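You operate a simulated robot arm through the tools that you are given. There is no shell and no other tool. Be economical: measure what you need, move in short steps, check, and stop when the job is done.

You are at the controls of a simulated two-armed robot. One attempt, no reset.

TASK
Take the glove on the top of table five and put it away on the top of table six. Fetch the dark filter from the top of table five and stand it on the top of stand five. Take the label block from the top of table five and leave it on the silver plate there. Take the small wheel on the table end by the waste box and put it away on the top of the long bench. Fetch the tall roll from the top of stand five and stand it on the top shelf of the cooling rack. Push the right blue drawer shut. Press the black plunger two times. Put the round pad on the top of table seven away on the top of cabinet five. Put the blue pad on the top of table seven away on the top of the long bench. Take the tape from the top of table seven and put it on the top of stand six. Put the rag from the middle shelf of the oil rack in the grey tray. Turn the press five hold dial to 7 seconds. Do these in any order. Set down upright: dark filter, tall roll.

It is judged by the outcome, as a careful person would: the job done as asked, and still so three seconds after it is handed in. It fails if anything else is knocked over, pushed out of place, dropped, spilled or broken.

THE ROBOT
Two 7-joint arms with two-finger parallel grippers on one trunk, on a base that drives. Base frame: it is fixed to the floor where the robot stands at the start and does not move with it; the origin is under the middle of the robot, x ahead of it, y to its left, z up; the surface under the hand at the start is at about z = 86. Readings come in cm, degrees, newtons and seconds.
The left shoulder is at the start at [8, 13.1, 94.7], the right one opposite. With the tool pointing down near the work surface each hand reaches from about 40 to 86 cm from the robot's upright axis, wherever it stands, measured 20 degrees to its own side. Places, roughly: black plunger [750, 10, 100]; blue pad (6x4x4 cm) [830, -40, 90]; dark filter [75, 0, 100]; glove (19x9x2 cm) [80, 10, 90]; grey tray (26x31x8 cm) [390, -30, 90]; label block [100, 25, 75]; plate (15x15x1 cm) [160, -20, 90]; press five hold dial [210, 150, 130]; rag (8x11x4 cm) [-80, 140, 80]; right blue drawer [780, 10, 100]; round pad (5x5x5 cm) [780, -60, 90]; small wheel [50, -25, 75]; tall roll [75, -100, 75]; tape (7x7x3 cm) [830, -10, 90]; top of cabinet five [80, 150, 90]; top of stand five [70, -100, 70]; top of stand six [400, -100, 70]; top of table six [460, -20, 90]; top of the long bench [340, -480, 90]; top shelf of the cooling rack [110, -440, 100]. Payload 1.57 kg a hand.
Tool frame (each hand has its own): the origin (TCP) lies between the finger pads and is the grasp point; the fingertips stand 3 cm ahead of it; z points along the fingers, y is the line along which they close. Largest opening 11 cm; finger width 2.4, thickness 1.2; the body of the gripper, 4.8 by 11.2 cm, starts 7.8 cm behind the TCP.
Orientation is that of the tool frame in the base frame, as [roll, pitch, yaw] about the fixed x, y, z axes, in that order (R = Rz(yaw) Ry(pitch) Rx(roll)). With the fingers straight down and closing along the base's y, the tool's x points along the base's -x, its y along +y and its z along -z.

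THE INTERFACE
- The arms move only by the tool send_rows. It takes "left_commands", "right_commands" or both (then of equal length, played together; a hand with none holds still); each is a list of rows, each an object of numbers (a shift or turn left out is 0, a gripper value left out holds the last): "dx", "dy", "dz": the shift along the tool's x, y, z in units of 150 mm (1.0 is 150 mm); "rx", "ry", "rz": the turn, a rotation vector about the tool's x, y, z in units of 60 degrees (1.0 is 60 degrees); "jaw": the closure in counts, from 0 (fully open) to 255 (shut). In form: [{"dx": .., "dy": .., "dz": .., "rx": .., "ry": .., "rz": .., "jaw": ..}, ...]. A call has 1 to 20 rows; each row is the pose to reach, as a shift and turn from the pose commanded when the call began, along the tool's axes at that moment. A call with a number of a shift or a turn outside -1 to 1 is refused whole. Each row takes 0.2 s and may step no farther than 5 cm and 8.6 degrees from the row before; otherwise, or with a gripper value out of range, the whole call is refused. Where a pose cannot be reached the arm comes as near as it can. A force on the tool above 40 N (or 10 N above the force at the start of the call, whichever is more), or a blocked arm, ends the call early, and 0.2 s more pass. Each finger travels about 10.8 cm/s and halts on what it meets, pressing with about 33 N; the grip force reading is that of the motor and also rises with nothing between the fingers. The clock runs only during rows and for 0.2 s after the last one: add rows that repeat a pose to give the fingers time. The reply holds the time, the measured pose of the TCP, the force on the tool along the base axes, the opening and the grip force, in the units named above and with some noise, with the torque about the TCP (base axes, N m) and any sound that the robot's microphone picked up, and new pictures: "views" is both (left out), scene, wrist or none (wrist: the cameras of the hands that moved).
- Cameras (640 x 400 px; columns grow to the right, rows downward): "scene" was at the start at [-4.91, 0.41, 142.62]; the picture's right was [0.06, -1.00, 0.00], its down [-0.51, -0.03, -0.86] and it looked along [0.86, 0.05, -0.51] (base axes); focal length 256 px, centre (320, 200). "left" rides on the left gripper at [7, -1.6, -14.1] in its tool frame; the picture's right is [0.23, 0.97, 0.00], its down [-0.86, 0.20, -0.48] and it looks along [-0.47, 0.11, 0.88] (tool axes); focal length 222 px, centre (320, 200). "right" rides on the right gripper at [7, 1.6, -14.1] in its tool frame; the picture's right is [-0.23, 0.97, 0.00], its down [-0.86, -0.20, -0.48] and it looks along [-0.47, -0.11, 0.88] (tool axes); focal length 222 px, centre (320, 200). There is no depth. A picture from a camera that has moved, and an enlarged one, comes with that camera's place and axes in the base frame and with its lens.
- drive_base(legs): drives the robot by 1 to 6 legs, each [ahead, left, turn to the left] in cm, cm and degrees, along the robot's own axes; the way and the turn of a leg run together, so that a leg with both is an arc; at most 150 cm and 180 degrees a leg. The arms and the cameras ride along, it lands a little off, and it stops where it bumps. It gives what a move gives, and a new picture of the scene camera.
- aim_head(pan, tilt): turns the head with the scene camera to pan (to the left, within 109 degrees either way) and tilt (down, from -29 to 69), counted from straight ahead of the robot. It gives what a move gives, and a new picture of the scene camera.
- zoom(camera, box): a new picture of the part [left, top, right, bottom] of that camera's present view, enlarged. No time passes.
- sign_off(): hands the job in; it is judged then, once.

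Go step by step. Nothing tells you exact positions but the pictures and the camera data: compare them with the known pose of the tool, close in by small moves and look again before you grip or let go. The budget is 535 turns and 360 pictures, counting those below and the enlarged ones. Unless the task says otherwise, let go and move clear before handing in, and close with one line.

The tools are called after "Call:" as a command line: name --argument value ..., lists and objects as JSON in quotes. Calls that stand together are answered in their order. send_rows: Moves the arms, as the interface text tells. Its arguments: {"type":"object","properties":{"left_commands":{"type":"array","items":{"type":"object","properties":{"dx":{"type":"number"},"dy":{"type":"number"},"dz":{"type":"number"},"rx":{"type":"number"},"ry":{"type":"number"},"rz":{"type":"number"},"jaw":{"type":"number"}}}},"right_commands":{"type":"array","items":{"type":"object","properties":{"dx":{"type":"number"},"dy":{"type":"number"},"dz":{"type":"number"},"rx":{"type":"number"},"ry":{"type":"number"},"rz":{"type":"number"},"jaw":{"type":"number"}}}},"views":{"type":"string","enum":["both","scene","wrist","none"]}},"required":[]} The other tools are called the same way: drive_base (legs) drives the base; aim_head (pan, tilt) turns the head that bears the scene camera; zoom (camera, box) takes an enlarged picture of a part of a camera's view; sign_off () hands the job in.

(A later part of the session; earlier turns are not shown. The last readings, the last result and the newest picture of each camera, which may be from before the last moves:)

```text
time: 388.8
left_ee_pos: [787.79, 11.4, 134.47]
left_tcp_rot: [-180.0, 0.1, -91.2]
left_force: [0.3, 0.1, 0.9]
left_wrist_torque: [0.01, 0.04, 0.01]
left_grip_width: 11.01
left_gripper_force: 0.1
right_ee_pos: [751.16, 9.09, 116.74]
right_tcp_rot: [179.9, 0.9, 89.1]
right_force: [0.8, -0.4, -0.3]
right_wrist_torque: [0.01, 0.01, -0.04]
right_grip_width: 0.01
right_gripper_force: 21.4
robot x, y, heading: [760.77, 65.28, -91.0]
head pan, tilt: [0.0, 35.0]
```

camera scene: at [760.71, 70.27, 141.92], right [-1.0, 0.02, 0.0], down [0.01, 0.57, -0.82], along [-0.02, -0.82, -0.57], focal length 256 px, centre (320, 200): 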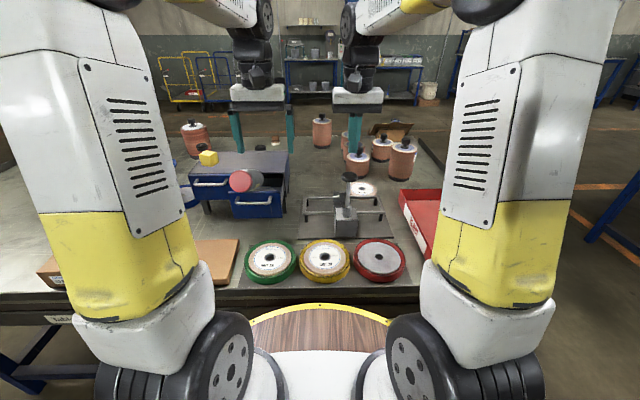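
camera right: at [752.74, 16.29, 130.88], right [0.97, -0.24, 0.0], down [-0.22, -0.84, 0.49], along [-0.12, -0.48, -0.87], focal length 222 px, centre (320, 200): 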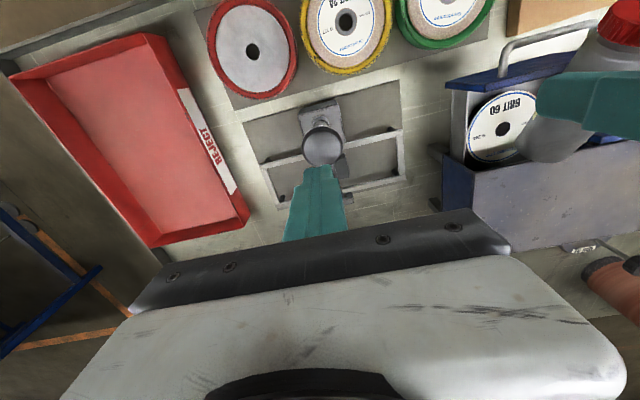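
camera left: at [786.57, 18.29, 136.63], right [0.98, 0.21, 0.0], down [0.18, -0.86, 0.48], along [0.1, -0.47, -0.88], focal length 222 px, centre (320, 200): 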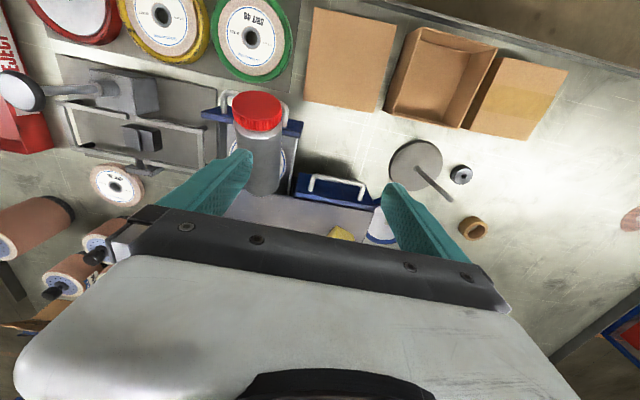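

The wrist turns the full 180°. I test the forward tilt in this rotated state.

Call:
send_rows --left_commands '[{"ry": 0.13}, {"ry": 0.26}, {"ry": 0.39}, {"ry": 0.52}, {"ry": 0.65}, {"ry": 0.78}, {"ry": 0.91}, {"ry": 1.0}, {"ry": 1.0}]' --views "none"

Call:
send_rows --left_commands '[{"dx": 0.2, "dz": 0.1}, {"dx": 0.2, "dz": 0.1}]' --views "scene"

```text
time: 390.8
left_ee_pos: [787.83, 11.09, 134.6]
left_tcp_rot: [179.9, -60.0, -91.2]
left_force: [0.0, 0.0, 0.2]
left_wrist_torque: [0.0, 0.01, 0.0]
left_grip_width: 10.99
left_gripper_force: 0.1
right_ee_pos: [751.1, 9.11, 116.79]
right_tcp_rot: [179.9, 0.9, 89.0]
right_force: [0.0, 0.4, 0.0]
right_wrist_torque: [-0.02, -0.02, -0.05]
right_grip_width: 0.0
right_gripper_force: 21.4
robot x, y, heading: [760.37, 65.44, -91.0]
head pan, tilt: [0.0, 35.0]
```

```text
time: 391.4
left_ee_pos: [787.69, 8.4, 136.31]
left_tcp_rot: [180.0, -60.0, -91.1]
left_force: [-0.1, -0.3, -0.6]
left_wrist_torque: [0.04, 0.03, -0.01]
left_grip_width: 10.99
left_gripper_force: 0.1
right_ee_pos: [751.08, 9.18, 116.73]
right_tcp_rot: [179.9, 0.9, 89.0]
right_force: [-0.7, 1.1, -0.5]
right_wrist_torque: [0.05, -0.02, 0.02]
right_grip_width: 0.01
right_gripper_force: 21.8
robot x, y, heading: [760.62, 65.09, -91.1]
head pan, tilt: [0.0, 35.0]
camera scene: at [760.71, 70.27, 141.92], right [-1.0, 0.02, 0.0], down [0.01, 0.57, -0.82], along [-0.02, -0.82, -0.57], focal length 256 px, centre (320, 200)
```

scene: 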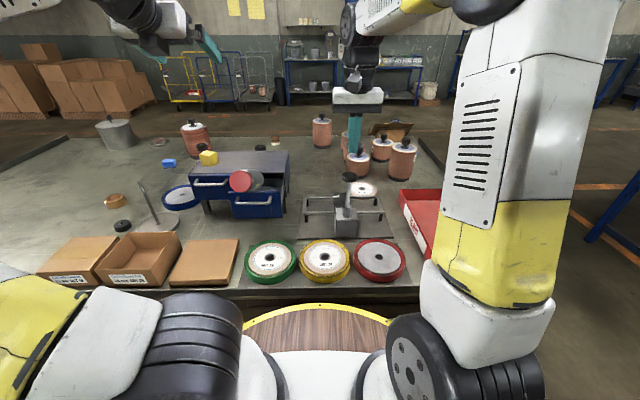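

The tilt works too, but it swings the elbow widely; so I'll grasp in the rotated pose and place in the neutral one. I untilt the hand first.

Call:
send_rows --left_commands '[{"ry": -0.13}, {"ry": -0.26}, {"ry": -0.39}, {"ry": -0.52}, {"ry": -0.65}, {"ry": -0.78}, {"ry": -0.91}, {"ry": -1.0}, {"ry": -1.0}]' --views "wrist"

```text
time: 393.4
left_ee_pos: [787.31, 9.06, 135.39]
left_tcp_rot: [-179.9, -0.1, -91.1]
left_force: [0.7, 0.2, 0.4]
left_wrist_torque: [0.02, 0.03, -0.01]
left_grip_width: 10.98
left_gripper_force: 0.1
left hand out of reach, approached as far as the arm can: row 8, 9
right_ee_pos: [750.97, 9.19, 116.92]
right_tcp_rot: [179.9, 0.8, 89.1]
right_force: [-0.4, 0.0, 0.0]
right_wrist_torque: [-0.01, 0.0, 0.02]
right_grip_width: 0.0
right_gripper_force: 21.2
robot x, y, heading: [760.49, 65.1, -90.9]
head pan, tilt: [0.0, 35.0]
camera left: at [788.88, 2.1, 149.4], right [-0.98, -0.21, 0.0], down [-0.18, 0.86, 0.48], along [-0.1, 0.47, -0.88], focal length 222 px, centre (320, 200)
```

left: 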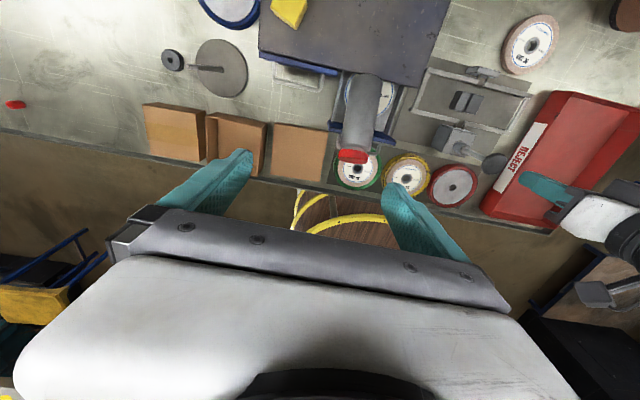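

Now the rotated, vertical hand moves over the bottle.

Call:
send_rows --left_commands '[{"dy": 0.2, "dz": 0.1}, {"dy": 0.4, "dz": 0.3, "jaw": 70}, {"dy": 0.49, "dx": 0.02, "dz": 0.6, "jaw": 70}, {"dy": 0.49, "dx": 0.02, "dz": 0.9, "jaw": 70}, {"dy": 0.49, "dx": 0.02, "dz": 0.9, "jaw": 70}]' --views "both"

```text
time: 394.6
left_ee_pos: [779.99, 8.89, 122.09]
left_tcp_rot: [180.0, 0.1, -91.0]
left_force: [0.0, 0.3, 0.3]
left_wrist_torque: [0.02, -0.03, -0.02]
left_grip_width: 7.95
left_gripper_force: 0.1
right_ee_pos: [750.91, 9.13, 116.78]
right_tcp_rot: [179.9, 0.9, 89.0]
right_force: [-0.1, 0.0, -0.2]
right_wrist_torque: [0.01, -0.04, -0.01]
right_grip_width: 0.01
right_gripper_force: 21.2
robot x, y, heading: [760.63, 65.16, -90.8]
head pan, tilt: [0.0, 35.0]
camera scene: at [760.71, 70.26, 141.92], right [-1.0, 0.02, 0.0], down [0.01, 0.57, -0.82], along [-0.02, -0.82, -0.57], focal length 256 px, centre (320, 200)
camera left: at [781.49, 1.95, 136.1], right [-0.98, -0.21, 0.0], down [-0.18, 0.86, 0.48], along [-0.1, 0.47, -0.88], focal length 222 px, centre (320, 200)
```

scene: 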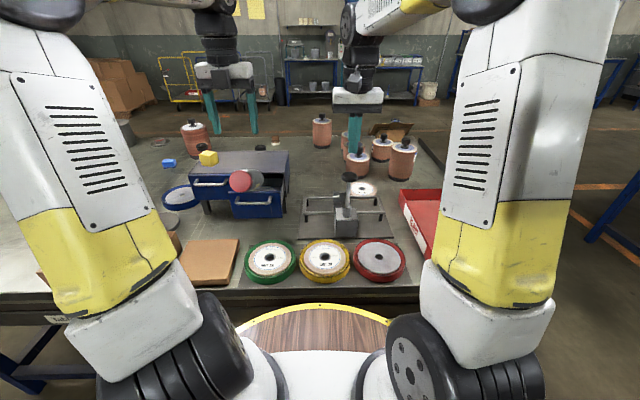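
left: 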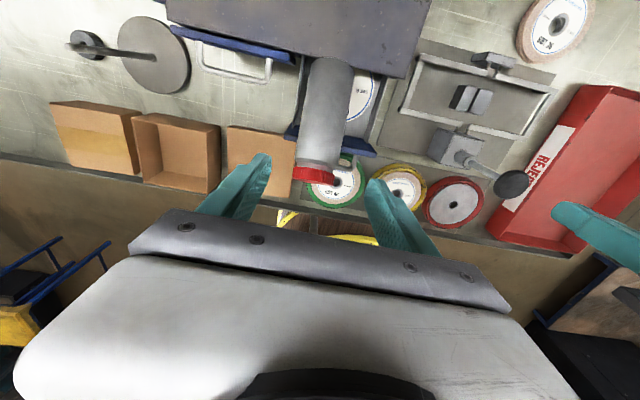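

Centred on the bottle. I descend with the fingers on either side and grip it.

Call:
send_rows --left_commands '[{"dz": 0.25}, {"dz": 0.5}, {"dz": 0.7}, {"dz": 0.85}, {"dz": 0.95}, {"dz": 0.98}, {"dz": 0.98}]' --views "wrist"

```text
time: 396.2
left_ee_pos: [779.84, 8.84, 107.13]
left_tcp_rot: [-180.0, -0.1, -91.1]
left_force: [0.1, -0.1, 0.9]
left_wrist_torque: [-0.01, -0.01, 0.04]
left_grip_width: 7.99
left_gripper_force: 0.2
right_ee_pos: [751.05, 9.09, 116.84]
right_tcp_rot: [179.9, 0.9, 89.1]
right_force: [-0.8, 0.6, 0.3]
right_wrist_torque: [0.0, 0.01, -0.01]
right_grip_width: 0.0
right_gripper_force: 21.5
robot x, y, heading: [760.15, 65.24, -91.0]
head pan, tilt: [0.0, 35.0]
camera left: at [781.31, 1.87, 121.21], right [-0.98, -0.21, 0.0], down [-0.18, 0.86, 0.48], along [-0.1, 0.47, -0.88], focal length 222 px, centre (320, 200)
```

left: 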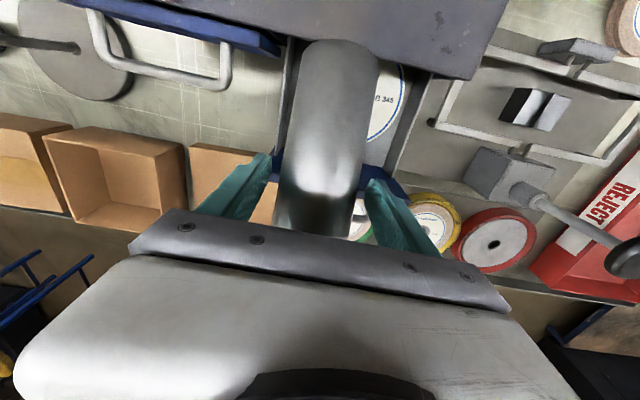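

Call:
send_rows --left_commands '[{"jaw": 160}, {"jaw": 255}, {"jaw": 255}, {"jaw": 255}]' --views "none"

Call:
send_rows --left_commands '[{"dz": -0.05}, {"dz": -0.1}, {"dz": -0.2}, {"dz": -0.2}]' --views "wrist"

```text
time: 397.2
left_ee_pos: [779.62, 8.82, 107.18]
left_tcp_rot: [180.0, 0.1, -91.1]
left_force: [0.9, 0.5, -0.5]
left_wrist_torque: [0.03, -0.1, 0.06]
left_grip_width: 5.85
left_gripper_force: 33.4
right_ee_pos: [751.11, 9.13, 116.75]
right_tcp_rot: [179.8, 1.0, 89.0]
right_force: [0.0, 0.1, -0.1]
right_wrist_torque: [0.0, 0.03, 0.01]
right_grip_width: 0.0
right_gripper_force: 20.6
robot x, y, heading: [760.49, 65.09, -91.1]
head pan, tilt: [0.0, 35.0]
```

```text
time: 398.2
left_ee_pos: [779.81, 8.89, 110.15]
left_tcp_rot: [180.0, 0.1, -91.1]
left_force: [-0.5, 0.2, -3.7]
left_wrist_torque: [0.08, 0.01, 0.0]
left_grip_width: 5.86
left_gripper_force: 33.0
right_ee_pos: [751.15, 9.19, 116.74]
right_tcp_rot: [179.9, 0.7, 89.0]
right_force: [0.0, 0.5, 0.4]
right_wrist_torque: [0.02, -0.01, -0.01]
right_grip_width: 0.01
right_gripper_force: 21.3
robot x, y, heading: [760.62, 65.11, -91.2]
head pan, tilt: [0.0, 35.0]
camera left: at [781.4, 1.87, 124.25], right [-0.98, -0.21, 0.0], down [-0.18, 0.86, 0.48], along [-0.1, 0.47, -0.88], focal length 222 px, centre (320, 200)
```

left: 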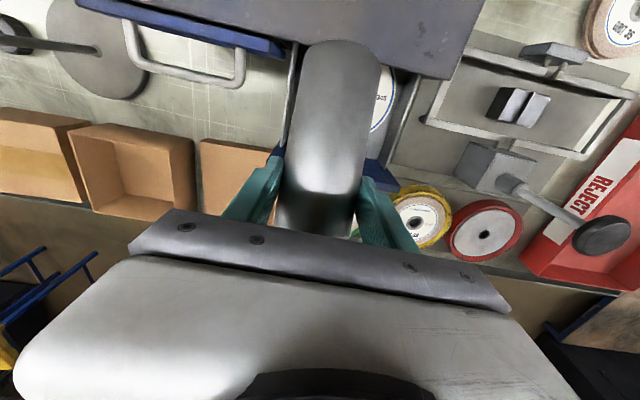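

Bottle lifted free. I raise it and move it to the left, away from the drawer.

Call:
send_rows --left_commands '[{"dz": -0.3}, {"dz": -0.6}, {"dz": -0.9}, {"dz": -1.0}, {"dz": -1.0}]' --views "none"

Call:
send_rows --left_commands '[{"dy": -0.3, "dz": -0.1}, {"dy": -0.6, "dz": -0.2}, {"dy": -0.9, "dz": -0.3}, {"dy": -1.0, "dz": -0.4}, {"dy": -1.0, "dz": -0.5}, {"dy": -1.0, "dz": -0.5}]' --views "both"

```text
time: 399.4
left_ee_pos: [780.02, 8.67, 125.33]
left_tcp_rot: [180.0, 0.0, -91.1]
left_force: [0.0, 0.3, -4.6]
left_wrist_torque: [0.1, -0.04, 0.05]
left_grip_width: 5.86
left_gripper_force: 33.1
right_ee_pos: [751.07, 9.26, 116.85]
right_tcp_rot: [179.8, 0.9, 89.0]
right_force: [-0.2, -0.5, -0.1]
right_wrist_torque: [0.01, 0.03, 0.03]
right_grip_width: 0.02
right_gripper_force: 20.7
robot x, y, heading: [760.17, 65.31, -91.4]
head pan, tilt: [0.0, 35.0]
```

```text
time: 400.8
left_ee_pos: [794.16, 9.14, 131.76]
left_tcp_rot: [180.0, -0.2, -91.0]
left_force: [0.6, 0.7, -4.1]
left_wrist_torque: [0.1, -0.01, -0.04]
left_grip_width: 5.85
left_gripper_force: 33.0
left hand out of reach, approached as far as the arm can: row 5, 6
right_ee_pos: [751.1, 9.16, 116.92]
right_tcp_rot: [179.9, 1.0, 89.0]
right_force: [-0.2, -0.2, 0.7]
right_wrist_torque: [0.01, -0.02, -0.02]
right_grip_width: 0.0
right_gripper_force: 21.3
robot x, y, heading: [760.82, 65.18, -91.0]
head pan, tilt: [0.0, 35.0]
camera scene: at [760.72, 70.26, 141.92], right [-1.0, 0.02, 0.0], down [0.01, 0.57, -0.82], along [-0.02, -0.82, -0.57], focal length 256 px, centre (320, 200)
camera left: at [795.75, 2.23, 145.75], right [-0.98, -0.21, 0.0], down [-0.18, 0.86, 0.48], along [-0.1, 0.47, -0.88], focal length 222 px, centre (320, 200)
```

scene: 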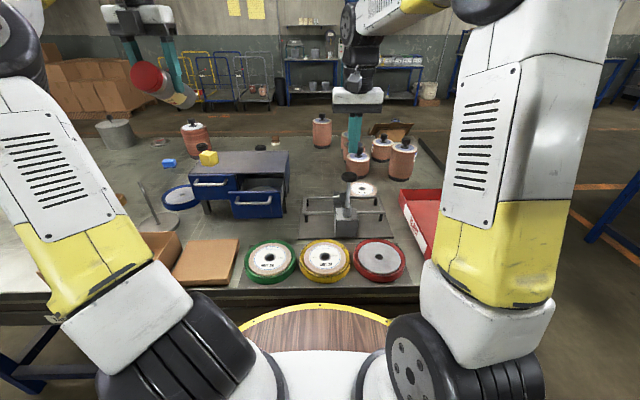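
left: 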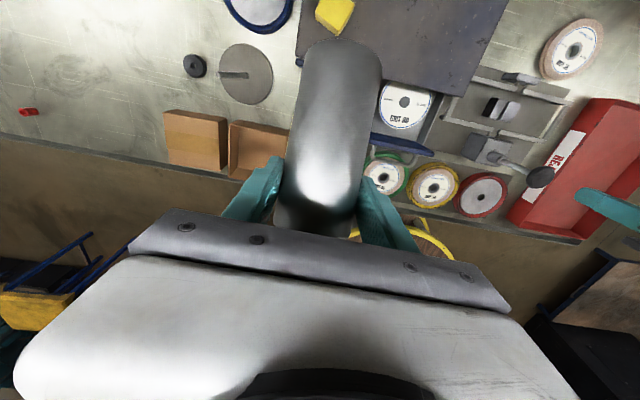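

Drawer is clear now. Before pushing it, I turn the left hand back to neutral with the bottle.

Call:
send_rows --left_commands '[{"rz": -0.13}, {"rz": -0.26}, {"rz": -0.39}, {"rz": -0.52}, {"rz": -0.65}, {"rz": -0.78}, {"rz": -0.91}, {"rz": -1.0}, {"rz": -1.0}]' --views "none"

Call:
send_rows --left_commands '[{"rz": -0.13}, {"rz": -0.26}, {"rz": -0.39}, {"rz": -0.52}, {"rz": -0.65}, {"rz": -0.78}, {"rz": -0.91}, {"rz": -1.0}, {"rz": -1.0}]' --views "none"

Call:
send_rows --left_commands '[{"rz": -0.13}, {"rz": -0.26}, {"rz": -0.39}, {"rz": -0.52}, {"rz": -0.65}, {"rz": -0.78}, {"rz": -0.91}, {"rz": -1.0}, {"rz": -1.0}]' --views "both"

```text
time: 402.8
left_ee_pos: [794.16, 9.3, 131.62]
left_tcp_rot: [180.0, 0.0, -31.1]
left_force: [0.0, 0.1, -4.2]
left_wrist_torque: [0.0, 0.06, 0.0]
left_grip_width: 5.83
left_gripper_force: 32.8
right_ee_pos: [751.02, 9.15, 116.84]
right_tcp_rot: [179.9, 0.7, 89.0]
right_force: [0.5, -0.4, -1.0]
right_wrist_torque: [0.0, 0.01, 0.02]
right_grip_width: 0.0
right_gripper_force: 21.3
robot x, y, heading: [760.46, 65.26, -91.0]
head pan, tilt: [0.0, 35.0]
```

```text
time: 404.8
left_ee_pos: [794.31, 9.17, 131.64]
left_tcp_rot: [-180.0, 0.0, 29.0]
left_force: [-0.2, 0.1, -4.4]
left_wrist_torque: [0.0, 0.06, 0.02]
left_grip_width: 5.84
left_gripper_force: 33.1
right_ee_pos: [751.01, 9.17, 116.8]
right_tcp_rot: [179.9, 0.8, 89.1]
right_force: [0.1, 0.2, -0.2]
right_wrist_torque: [0.0, 0.02, 0.01]
right_grip_width: 0.0
right_gripper_force: 21.2
robot x, y, heading: [760.64, 64.94, -91.2]
head pan, tilt: [0.0, 35.0]
```

```text
time: 406.8
left_ee_pos: [794.22, 9.34, 131.56]
left_tcp_rot: [-180.0, -0.1, 89.0]
left_force: [0.2, -0.7, -4.3]
left_wrist_torque: [-0.06, -0.01, -0.01]
left_grip_width: 5.85
left_gripper_force: 32.9
right_ee_pos: [750.94, 9.14, 116.81]
right_tcp_rot: [179.9, 0.8, 89.0]
right_force: [-0.7, 1.0, 0.0]
right_wrist_torque: [0.0, -0.02, -0.01]
right_grip_width: 0.0
right_gripper_force: 21.6
robot x, y, heading: [760.46, 65.42, -90.9]
head pan, tilt: [0.0, 35.0]
camera scene: at [760.72, 70.25, 141.92], right [-1.0, 0.02, 0.0], down [0.01, 0.57, -0.82], along [-0.02, -0.82, -0.57], focal length 256 px, centre (320, 200)
camera left: at [792.79, 16.29, 145.73], right [0.98, 0.21, 0.0], down [0.18, -0.86, 0.48], along [0.1, -0.47, -0.88], focal length 222 px, centre (320, 200)
```

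scene: 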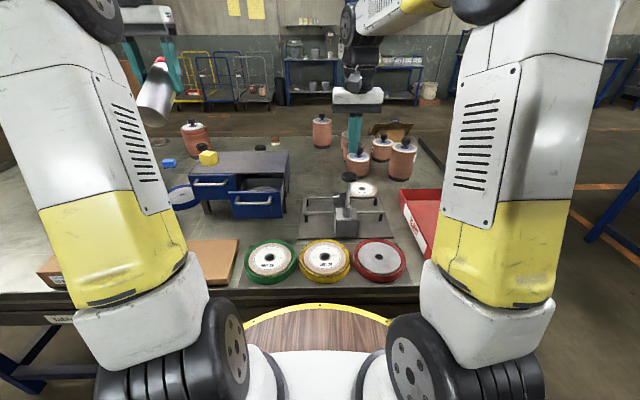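
left: 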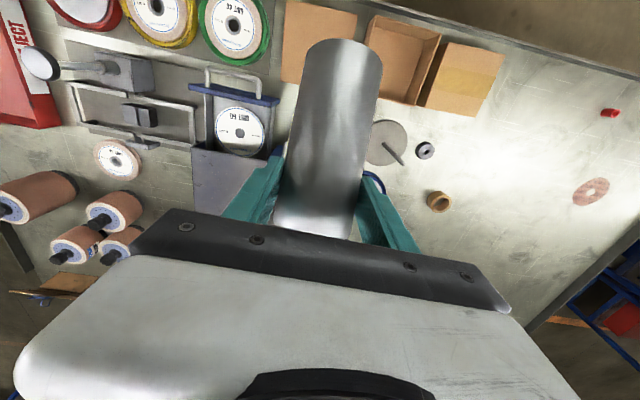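

I move the left hand further left, and bring the right fist in front of the drawer.

Call:
send_rows --left_commands '[{"dy": 0.2}, {"dy": 0.5}, {"dy": 0.8}, {"dy": 0.8}, {"dy": 0.8}]' --right_commands '[{"dx": 0.3}, {"dx": 0.6}, {"dx": 0.9}, {"dx": 0.9, "dy": 0.3}, {"dx": 0.9, "dy": 0.6}]' --views "none"

Call:
send_rows --right_commands '[{"dy": 0.3}, {"dy": 0.6}, {"dy": 0.9}, {"dy": 1.0}, {"dy": 1.0}]' --views "none"

Call:
send_rows --right_commands '[{"dy": 0.2, "dz": 0.2}, {"dy": 0.24, "dz": 0.5}, {"dy": 0.24, "dz": 0.8}, {"dy": 0.24, "dz": 0.9}, {"dy": 0.24, "dz": 0.9}]' --views "both"

```text
time: 408.0
left_ee_pos: [806.16, 9.04, 131.63]
left_tcp_rot: [180.0, 0.0, 88.8]
left_force: [-0.1, 0.0, -3.4]
left_wrist_torque: [-0.04, 0.01, 0.01]
left_grip_width: 5.85
left_gripper_force: 32.5
right_ee_pos: [760.35, 22.67, 116.55]
right_tcp_rot: [179.9, 0.9, 89.0]
right_force: [0.1, 0.3, -0.5]
right_wrist_torque: [0.02, -0.02, 0.01]
right_grip_width: 0.02
right_gripper_force: 21.1
robot x, y, heading: [760.36, 65.39, -91.1]
head pan, tilt: [0.0, 35.0]
```

```text
time: 409.2
left_ee_pos: [806.3, 9.04, 131.61]
left_tcp_rot: [179.9, -0.1, 88.9]
left_force: [0.6, 0.0, -5.3]
left_wrist_torque: [-0.05, -0.01, 0.03]
left_grip_width: 5.86
left_gripper_force: 33.0
right_ee_pos: [775.55, 22.38, 116.76]
right_tcp_rot: [179.9, 0.9, 89.0]
right_force: [-0.4, 0.0, 0.4]
right_wrist_torque: [0.0, -0.02, -0.03]
right_grip_width: 0.0
right_gripper_force: 21.4
robot x, y, heading: [760.52, 65.32, -91.1]
head pan, tilt: [0.0, 35.0]
```

```text
time: 410.4
left_ee_pos: [806.28, 9.04, 131.56]
left_tcp_rot: [-180.0, -0.1, 89.0]
left_force: [-0.6, -0.2, -3.2]
left_wrist_torque: [-0.1, 0.0, -0.01]
left_grip_width: 5.86
left_gripper_force: 33.0
right_ee_pos: [779.18, 21.88, 103.17]
right_tcp_rot: [179.9, 0.9, 89.0]
right_force: [-0.1, 0.1, -0.4]
right_wrist_torque: [0.01, 0.01, -0.03]
right_grip_width: 0.04
right_gripper_force: 21.5
robot x, y, heading: [760.74, 65.45, -90.9]
head pan, tilt: [0.0, 35.0]
camera scene: at [760.73, 70.25, 141.92], right [-1.0, 0.02, 0.0], down [0.01, 0.57, -0.82], along [-0.02, -0.82, -0.57], focal length 256 px, centre (320, 200)
camera right: at [780.87, 29.12, 117.19], right [0.97, -0.24, 0.0], down [-0.22, -0.84, 0.49], along [-0.12, -0.48, -0.87], focal length 222 px, centre (320, 200)
```

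scene: 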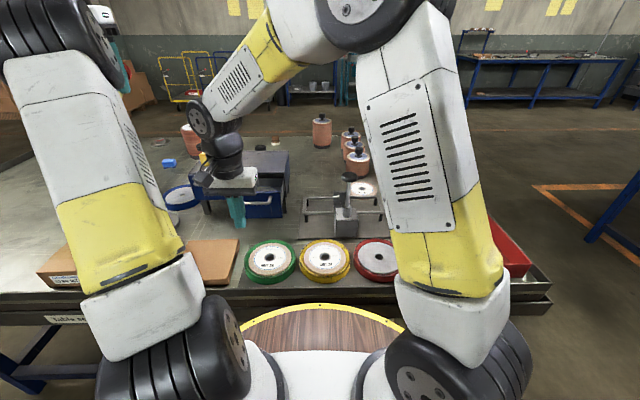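
right: 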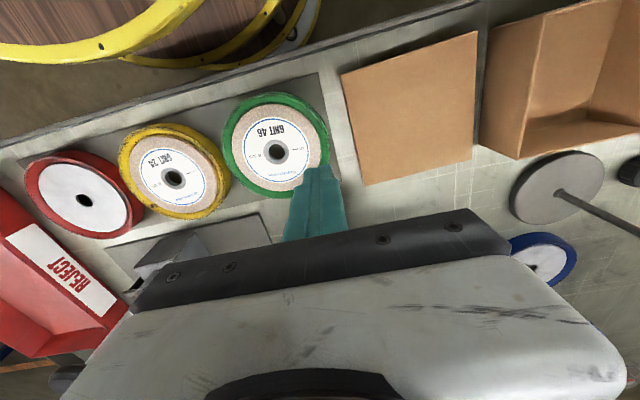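

I lower slightly and start pushing the drawer in gently.

Call:
send_rows --right_commands '[{"dz": 0.13}, {"dz": 0.13, "dx": -0.1}, {"dz": 0.13, "dx": -0.2}, {"dz": 0.13, "dx": -0.3}, {"dz": 0.13, "dx": -0.4}, {"dz": 0.13, "dx": -0.4}]' --views "none"

Call:
send_rows --right_commands '[{"dx": -0.08}, {"dx": -0.16}, {"dx": -0.24}, {"dx": -0.32}, {"dx": -0.32}]' --views "scene"

```text
time: 411.8
left_ee_pos: [806.21, 9.09, 131.61]
left_tcp_rot: [-180.0, -0.1, 88.8]
left_force: [-0.3, 0.3, -4.3]
left_wrist_torque: [-0.03, -0.01, 0.01]
left_grip_width: 5.84
left_gripper_force: 32.9
right_ee_pos: [778.96, 15.9, 101.26]
right_tcp_rot: [179.8, 0.8, 89.0]
right_force: [-0.1, -0.4, 0.1]
right_wrist_torque: [-0.01, 0.01, -0.06]
right_grip_width: 0.0
right_gripper_force: 21.1
robot x, y, heading: [760.64, 65.06, -91.2]
head pan, tilt: [0.0, 35.0]
```

```text
time: 413.0
left_ee_pos: [806.28, 8.99, 131.58]
left_tcp_rot: [180.0, -0.1, 88.9]
left_force: [-0.6, -0.4, -3.9]
left_wrist_torque: [-0.08, -0.02, 0.0]
left_grip_width: 5.89
left_gripper_force: 32.5
right_ee_pos: [778.78, 11.08, 101.44]
right_tcp_rot: [-180.0, 0.8, 88.9]
right_force: [-0.3, 0.1, 0.9]
right_wrist_torque: [-0.01, -0.02, 0.02]
right_grip_width: 0.0
right_gripper_force: 21.1
robot x, y, heading: [760.66, 65.18, -91.4]
head pan, tilt: [0.0, 35.0]
camera scene: at [760.73, 70.25, 141.92], right [-1.0, 0.02, 0.0], down [0.01, 0.57, -0.82], along [-0.02, -0.82, -0.57], focal length 256 px, centre (320, 200)
```

scene: 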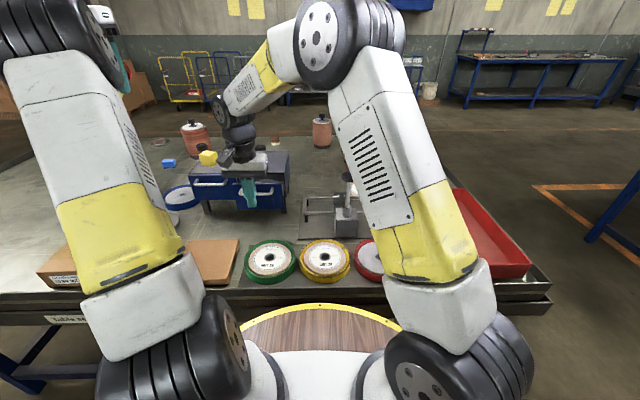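

Call:
zoom --camera "scene" --box '[180, 130, 300, 230]'

```text
4.00 times, centred on (240, 180) of scene
camera zoom: at [760.73, 70.25, 141.92], right [-1.0, 0.02, 0.0], down [0.01, 0.57, -0.82], along [-0.02, -0.82, -0.57], focal length 1022 px, centre (640, 280)
```

zoom: 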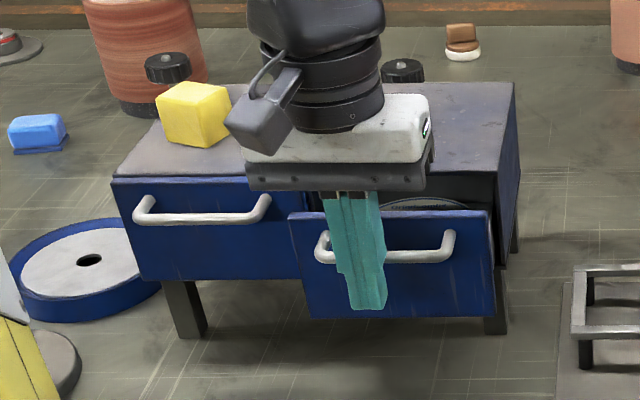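

The drawer slides. I continue until it stops.

Call:
send_rows --right_commands '[{"dx": -0.08}, {"dx": -0.16}, {"dx": -0.24}, {"dx": -0.32}, {"dx": -0.38}, {"dx": -0.44}, {"dx": -0.5}, {"dx": -0.54}]' --views "none"

Call:
zoom --camera "scene" --box '[180, 130, 300, 230]'

```text
time: 414.4
left_ee_pos: [806.15, 9.21, 131.64]
left_tcp_rot: [-180.0, -0.2, 88.9]
left_force: [0.1, -1.0, -3.3]
left_wrist_torque: [-0.07, 0.01, 0.0]
left_grip_width: 5.82
left_gripper_force: 33.6
right_ee_pos: [778.91, 5.56, 101.33]
right_tcp_rot: [-179.8, -0.1, 89.2]
right_force: [-1.2, 8.9, 2.6]
right_wrist_torque: [-0.01, 0.09, 0.0]
right_grip_width: 0.0
right_gripper_force: 21.7
robot x, y, heading: [760.7, 65.29, -91.2]
head pan, tilt: [0.0, 35.0]
stopped in row 6 (right hand): the force on the tool passed its limit at 50 N (the readings are from after the stop); the commanded pose is now the measured one
```

```text
4.00 times, centred on (240, 180) of scene
camera zoom: at [760.71, 70.35, 141.92], right [-1.0, 0.02, 0.0], down [0.01, 0.57, -0.82], along [-0.02, -0.82, -0.57], focal length 1022 px, centre (640, 280)
```

zoom: 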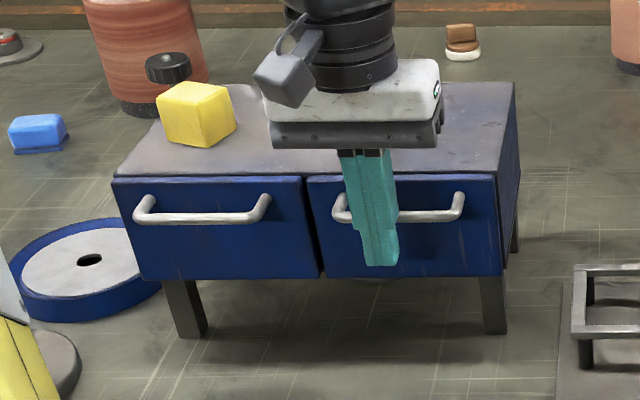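

Drawer is flush shut, and nothing else shifted. I withdraw the right hand back and up.

Call:
send_rows --right_commands '[{"dx": 0.2}, {"dx": 0.5}, {"dx": 0.8}, {"dx": 0.8, "dz": -0.3}, {"dx": 0.8, "dz": -0.6}, {"dx": 0.8, "dz": -0.9}, {"dx": 0.8, "dz": -1.0}]' --views "none"

Call:
send_rows --right_commands '[{"dy": -0.3}, {"dy": -0.6}, {"dy": -0.9}, {"dy": -1.0}, {"dy": -1.0}]' --views "none"

Call:
send_rows --right_commands '[{"dy": -0.3}, {"dy": -0.6}, {"dy": -0.9}, {"dy": -1.0}, {"dy": -1.0}]' --views "scene"

```text
time: 416.0
left_ee_pos: [806.18, 9.06, 131.56]
left_tcp_rot: [180.0, 0.0, 88.8]
left_force: [0.2, 0.1, -4.4]
left_wrist_torque: [-0.06, 0.02, 0.01]
left_grip_width: 5.82
left_gripper_force: 32.8
right_ee_pos: [779.16, 17.44, 116.51]
right_tcp_rot: [-179.8, 0.1, 89.2]
right_force: [0.3, 0.3, 0.3]
right_wrist_torque: [0.0, 0.01, -0.04]
right_grip_width: 0.03
right_gripper_force: 21.3
robot x, y, heading: [760.65, 65.19, -91.0]
head pan, tilt: [0.0, 35.0]
```

```text
time: 417.2
left_ee_pos: [806.12, 9.05, 131.67]
left_tcp_rot: [-180.0, -0.1, 88.9]
left_force: [0.3, 0.8, -2.9]
left_wrist_torque: [-0.07, 0.01, 0.02]
left_grip_width: 5.84
left_gripper_force: 32.6
right_ee_pos: [764.01, 17.73, 116.29]
right_tcp_rot: [-179.8, 0.0, 89.2]
right_force: [0.3, -1.0, -0.1]
right_wrist_torque: [0.03, -0.01, 0.0]
right_grip_width: 0.0
right_gripper_force: 21.6
robot x, y, heading: [760.43, 65.14, -91.1]
head pan, tilt: [0.0, 35.0]
```

```text
time: 418.4
left_ee_pos: [806.22, 9.06, 131.65]
left_tcp_rot: [-180.0, -0.1, 88.9]
left_force: [-0.6, 0.0, -3.7]
left_wrist_torque: [-0.08, 0.02, 0.0]
left_grip_width: 5.83
left_gripper_force: 32.8
right_ee_pos: [749.16, 17.59, 116.39]
right_tcp_rot: [-179.8, 0.1, 89.2]
right_force: [0.0, -0.5, 0.4]
right_wrist_torque: [-0.01, 0.0, -0.03]
right_grip_width: 0.0
right_gripper_force: 21.7
robot x, y, heading: [760.46, 65.28, -91.2]
head pan, tilt: [0.0, 35.0]
camera scene: at [760.71, 70.29, 141.92], right [-1.0, 0.02, 0.0], down [0.01, 0.57, -0.82], along [-0.02, -0.82, -0.57], focal length 256 px, centre (320, 200)
```

scene: 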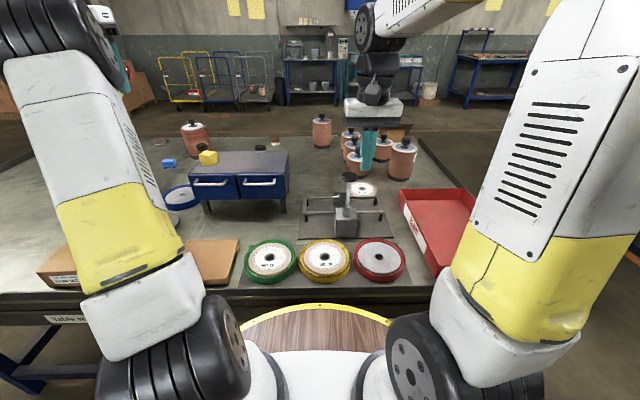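

Now I tilt the left hand 63° forward so the bottle comes upright, still high up.

Call:
send_rows --left_commands '[{"ry": -0.13}, {"ry": -0.26}, {"ry": -0.39}, {"ry": -0.52}, {"ry": -0.65}, {"ry": -0.78}, {"ry": -0.91}, {"ry": -1.0}, {"ry": -1.0}]' --views "none"

Call:
send_rows --left_commands '[{"ry": -0.05, "dy": -0.2}, {"ry": -0.05, "dy": -0.5}, {"ry": -0.05, "dy": -0.8}, {"ry": -0.05, "dy": -1.0}, {"ry": -0.05, "dy": -1.0}]' --views "both"

```text
time: 420.4
left_ee_pos: [806.15, 9.17, 131.58]
left_tcp_rot: [-180.0, 60.0, 88.9]
left_force: [-0.4, -0.2, -3.9]
left_wrist_torque: [0.03, -0.01, -0.01]
left_grip_width: 5.84
left_gripper_force: 32.8
right_ee_pos: [749.13, 17.93, 116.49]
right_tcp_rot: [-179.8, 0.0, 89.1]
right_force: [1.0, 0.0, 0.8]
right_wrist_torque: [-0.01, 0.01, 0.02]
right_grip_width: 0.0
right_gripper_force: 22.0
robot x, y, heading: [760.32, 65.21, -90.7]
head pan, tilt: [0.0, 35.0]
```

```text
time: 421.6
left_ee_pos: [791.16, 9.72, 131.48]
left_tcp_rot: [180.0, 62.9, 88.9]
left_force: [1.0, 0.4, -3.7]
left_wrist_torque: [0.04, 0.0, 0.02]
left_grip_width: 5.85
left_gripper_force: 33.0
right_ee_pos: [749.07, 17.72, 116.41]
right_tcp_rot: [-179.8, -0.2, 89.2]
right_force: [0.4, -1.1, -0.3]
right_wrist_torque: [0.0, -0.01, -0.04]
right_grip_width: 0.0
right_gripper_force: 20.7
robot x, y, heading: [760.86, 65.26, -91.0]
head pan, tilt: [0.0, 35.0]
camera scene: at [760.7, 70.29, 141.92], right [-1.0, 0.02, 0.0], down [0.01, 0.57, -0.82], along [-0.02, -0.82, -0.57], focal length 256 px, centre (320, 200)
camera left: at [789.97, 25.5, 131.66], right [0.98, 0.08, -0.2], down [0.2, 0.03, 0.98], along [0.09, -1.0, 0.02], focal length 222 px, centre (320, 200)
```

scene: 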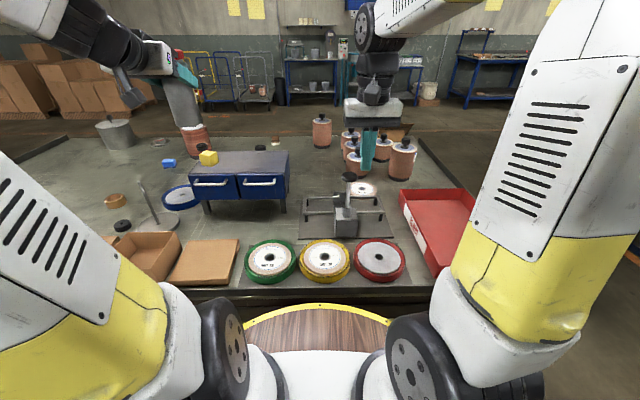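
left: 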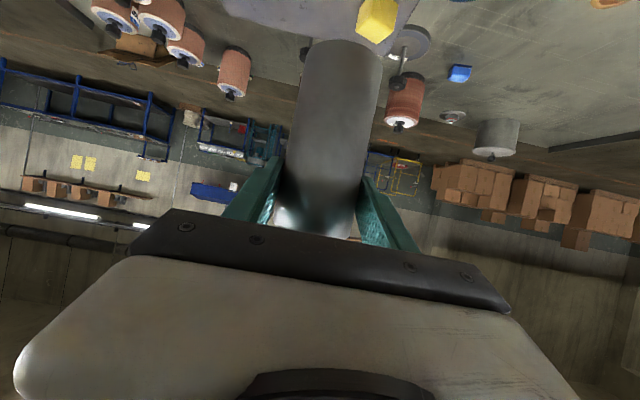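

Call:
zoom --camera "scene" --box '[110, 20, 250, 140]'

```text
3.33 times, centred on (180, 80) of scene
camera zoom: at [760.7, 70.29, 141.92], right [-1.0, 0.02, 0.0], down [0.01, 0.57, -0.82], along [-0.02, -0.82, -0.57], focal length 852 px, centre (787, 600)
```

zoom: 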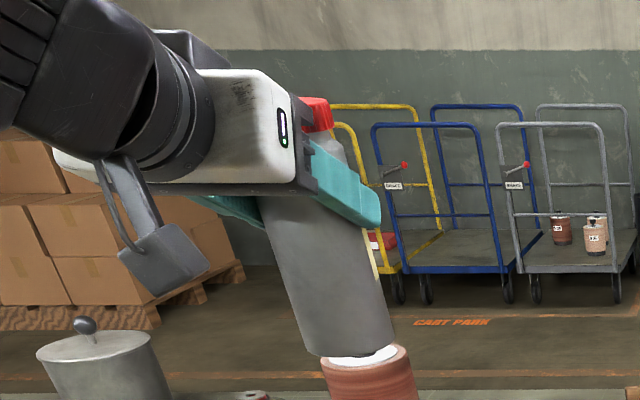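

The bottle is upright in the hand. I carry it over the cabinet top at about (777, -6).

Call:
send_rows --left_commands '[{"dy": -0.19, "dz": 0.17, "dx": -0.09}, {"dy": -0.38, "dz": 0.35, "dx": -0.18}, {"dy": -0.57, "dz": 0.52, "dx": -0.27}, {"dy": -0.76, "dz": 0.7, "dx": -0.36}, {"dy": -0.94, "dz": 0.87, "dx": -0.445}, {"dy": -0.94, "dz": 0.87, "dx": -0.445}]' --views "both"

```text
time: 423.0
left_ee_pos: [776.68, -4.71, 131.75]
left_tcp_rot: [-179.8, 62.8, 88.9]
left_force: [0.1, -0.4, -4.1]
left_wrist_torque: [0.06, 0.0, -0.01]
left_grip_width: 5.86
left_gripper_force: 33.0
right_ee_pos: [749.05, 17.79, 116.38]
right_tcp_rot: [-179.9, 0.1, 89.2]
right_force: [0.0, 0.6, -0.5]
right_wrist_torque: [0.01, -0.01, 0.0]
right_grip_width: 0.01
right_gripper_force: 21.0
robot x, y, heading: [760.64, 65.21, -91.1]
head pan, tilt: [0.0, 35.0]
camera scene: at [760.7, 70.28, 141.92], right [-1.0, 0.02, 0.0], down [0.01, 0.57, -0.82], along [-0.02, -0.82, -0.57], focal length 256 px, centre (320, 200)
camera left: at [775.47, 11.04, 132.0], right [0.98, 0.08, -0.2], down [0.2, 0.03, 0.98], along [0.09, -1.0, 0.02], focal length 222 px, centre (320, 200)
```

scene: 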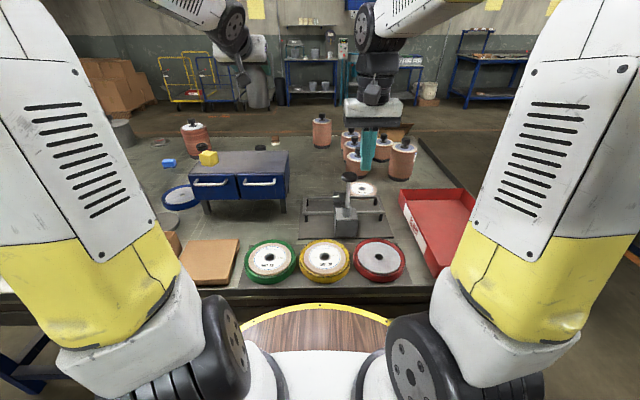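
left: 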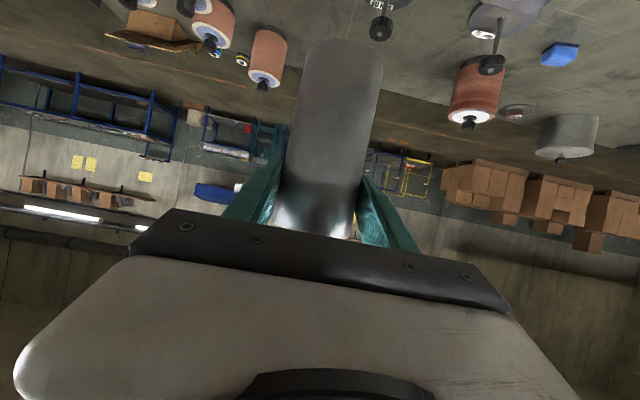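

Lowering the bottle straight down toward the cabinet top.

Call:
send_rows --left_commands '[{"dz": 0.1, "dx": 0.2}, {"dz": 0.2, "dx": 0.4}, {"dz": 0.3, "dx": 0.6}, {"dz": 0.38, "dx": 0.75}, {"dz": 0.42, "dx": 0.83}, {"dz": 0.42, "dx": 0.83}]' --views "both"

```text
time: 424.4
left_ee_pos: [776.92, -4.91, 117.71]
left_tcp_rot: [-180.0, 62.9, 88.8]
left_force: [0.0, -0.4, -3.1]
left_wrist_torque: [0.04, 0.0, 0.02]
left_grip_width: 5.84
left_gripper_force: 32.9
right_ee_pos: [749.04, 17.69, 116.37]
right_tcp_rot: [-179.8, 0.0, 89.1]
right_force: [0.5, -0.5, -0.2]
right_wrist_torque: [-0.01, 0.02, 0.01]
right_grip_width: 0.0
right_gripper_force: 20.6
robot x, y, heading: [760.47, 64.99, -91.2]
head pan, tilt: [0.0, 35.0]
camera scene: at [760.7, 70.28, 141.92], right [-1.0, 0.02, 0.0], down [0.01, 0.57, -0.82], along [-0.02, -0.82, -0.57], focal length 256 px, centre (320, 200)
camera left: at [775.65, 10.94, 117.92], right [0.98, 0.08, -0.2], down [0.2, 0.03, 0.98], along [0.09, -1.0, 0.01], focal length 222 px, centre (320, 200)
```

scene: 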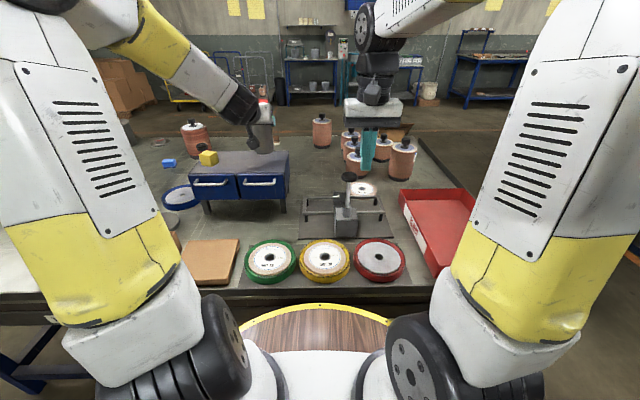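
left: 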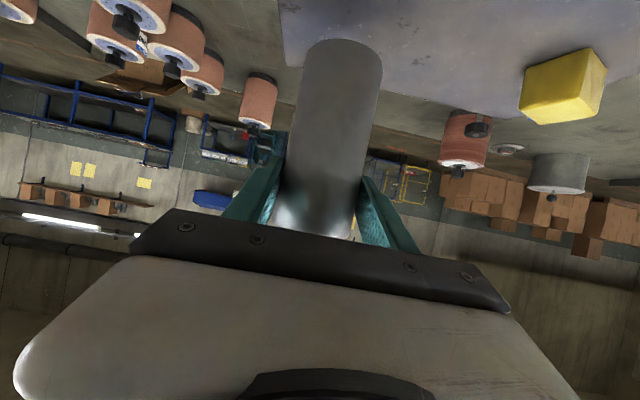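

I shift 4 cm left on the cabinet top and lower to contact.

Call:
send_rows --left_commands '[{"dy": 0.15}, {"dy": 0.27}, {"dy": 0.27, "dz": 0.045, "dx": 0.09}, {"dy": 0.27, "dz": 0.08, "dx": 0.155}, {"dy": 0.27, "dz": 0.08, "dx": 0.155}]' --views "wrist"

Call:
send_rows --left_commands '[{"dz": 0.009, "dx": 0.018}, {"dz": 0.018, "dx": 0.036}, {"dz": 0.018, "dx": 0.036}]' --views "none"

```text
time: 425.6
left_ee_pos: [780.89, -4.94, 115.12]
left_tcp_rot: [-180.0, 62.9, 89.0]
left_force: [-0.2, -0.2, -4.0]
left_wrist_torque: [0.08, 0.02, -0.01]
left_grip_width: 5.85
left_gripper_force: 32.7
right_ee_pos: [749.11, 17.68, 116.41]
right_tcp_rot: [-179.8, 0.0, 89.2]
right_force: [0.1, 0.3, -0.1]
right_wrist_torque: [-0.01, 0.01, 0.02]
right_grip_width: 0.0
right_gripper_force: 21.4
robot x, y, heading: [760.27, 65.02, -90.9]
head pan, tilt: [0.0, 35.0]
camera left: at [779.59, 10.81, 115.26], right [0.98, 0.08, -0.2], down [0.2, 0.03, 0.98], along [0.09, -1.0, 0.02], focal length 222 px, centre (320, 200)
```

left: 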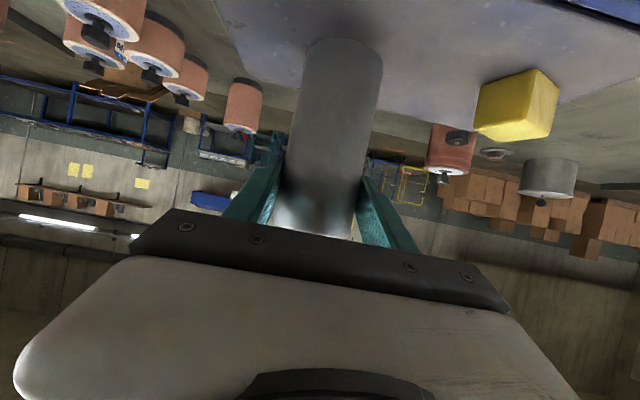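

```text
time: 426.4
left_ee_pos: [780.94, -5.07, 114.47]
left_tcp_rot: [-180.0, 62.9, 88.9]
left_force: [0.1, 0.3, -4.2]
left_wrist_torque: [0.03, -0.01, 0.03]
left_grip_width: 5.88
left_gripper_force: 32.8
right_ee_pos: [749.06, 17.76, 116.49]
right_tcp_rot: [-179.7, 0.0, 89.2]
right_force: [-0.1, -0.4, -0.2]
right_wrist_torque: [-0.02, -0.02, 0.0]
right_grip_width: 0.02
right_gripper_force: 21.0
robot x, y, heading: [760.48, 65.52, -91.2]
head pan, tilt: [0.0, 35.0]
```

Call:
send_rows --left_commands '[{"dz": 0.009, "dx": 0.018}, {"dz": 0.018, "dx": 0.036}, {"dz": 0.018, "dx": 0.036}]' --views "none"

Call:
send_rows --left_commands '[{"dz": 0.009, "dx": 0.018}, {"dz": 0.018, "dx": 0.036}, {"dz": 0.018, "dx": 0.036}]' --views "none"

```text
time: 427.2
left_ee_pos: [780.85, -4.94, 113.8]
left_tcp_rot: [-179.9, 62.9, 88.9]
left_force: [0.5, 0.0, -3.6]
left_wrist_torque: [0.03, -0.02, 0.0]
left_grip_width: 5.85
left_gripper_force: 32.9
right_ee_pos: [749.05, 17.75, 116.5]
right_tcp_rot: [-179.8, 0.0, 89.2]
right_force: [0.1, 0.0, -1.0]
right_wrist_torque: [0.01, 0.0, 0.02]
right_grip_width: 0.0
right_gripper_force: 21.5
robot x, y, heading: [760.69, 65.68, -90.8]
head pan, tilt: [0.0, 35.0]
```

```text
time: 428.0
left_ee_pos: [780.78, -5.1, 113.35]
left_tcp_rot: [-180.0, 62.9, 88.9]
left_force: [-0.9, -0.2, -3.6]
left_wrist_torque: [0.05, 0.02, -0.01]
left_grip_width: 5.84
left_gripper_force: 33.2
right_ee_pos: [749.09, 17.62, 116.35]
right_tcp_rot: [-179.7, 0.0, 89.2]
right_force: [1.4, 0.7, 0.0]
right_wrist_torque: [0.0, -0.04, 0.01]
right_grip_width: 0.02
right_gripper_force: 21.0
robot x, y, heading: [760.47, 65.32, -91.1]
head pan, tilt: [0.0, 35.0]
```

Call:
send_rows --left_commands '[{"dz": 0.009, "dx": 0.018}, {"dz": 0.018, "dx": 0.036}, {"dz": 0.018, "dx": 0.036}]' --views "none"

Call:
zoom --camera "scene" --box '[190, 80, 310, 210]'

```text
time: 428.8
left_ee_pos: [780.87, -5.17, 113.07]
left_tcp_rot: [179.7, 63.4, 88.6]
left_force: [0.6, -5.0, 30.9]
left_wrist_torque: [0.03, 0.07, 0.02]
left_grip_width: 5.83
left_gripper_force: 33.2
right_ee_pos: [749.08, 17.78, 116.41]
right_tcp_rot: [-179.8, 0.1, 89.2]
right_force: [0.7, 0.6, 0.1]
right_wrist_torque: [-0.01, 0.01, 0.0]
right_grip_width: 0.03
right_gripper_force: 21.5
robot x, y, heading: [760.57, 65.45, -91.0]
head pan, tilt: [0.0, 35.0]
```

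```text
3.08 times, centred on (250, 145) of scene
camera zoom: at [760.68, 70.38, 141.92], right [-1.0, 0.02, 0.0], down [0.01, 0.57, -0.82], along [-0.02, -0.82, -0.57], focal length 787 px, centre (535, 369)
```

zoom: 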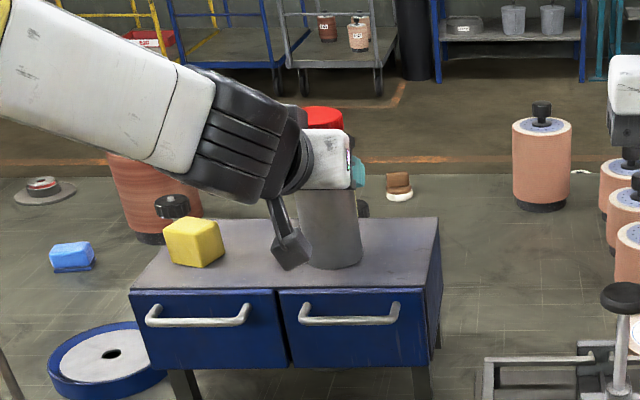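

Bottle stands on the cabinet. I relieve, open and pull back along the finger direction.

Call:
send_rows --left_commands '[{"dz": -0.006, "dx": -0.012}, {"dz": -0.006, "dx": -0.012, "jaw": 100}, {"dz": -0.006, "dx": -0.012, "jaw": 0}, {"dz": -0.006, "dx": -0.012, "jaw": 0}, {"dz": -0.15, "dx": -0.012}, {"dz": -0.4, "dx": -0.012}, {"dz": -0.7, "dx": -0.012}, {"dz": -1.0, "dx": -0.012}, {"dz": -1.0, "dx": -0.012}]' --views "scene"

```text
time: 430.8
left_ee_pos: [781.27, 8.49, 119.64]
left_tcp_rot: [179.9, 62.9, 88.8]
left_force: [0.1, -0.3, 0.1]
left_wrist_torque: [0.0, 0.02, -0.04]
left_grip_width: 11.01
left_gripper_force: 0.0
right_ee_pos: [749.07, 17.69, 116.38]
right_tcp_rot: [-179.8, 0.0, 89.1]
right_force: [-0.6, -0.3, 0.5]
right_wrist_torque: [-0.03, 0.01, -0.01]
right_grip_width: 0.0
right_gripper_force: 21.2
robot x, y, heading: [760.39, 65.06, -91.0]
head pan, tilt: [0.0, 35.0]
camera scene: at [760.7, 70.3, 141.92], right [-1.0, 0.02, 0.0], down [0.01, 0.57, -0.82], along [-0.02, -0.82, -0.57], focal length 256 px, centre (320, 200)
```

scene: 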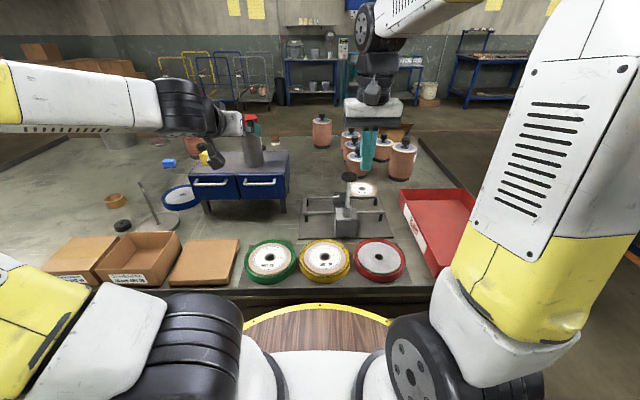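

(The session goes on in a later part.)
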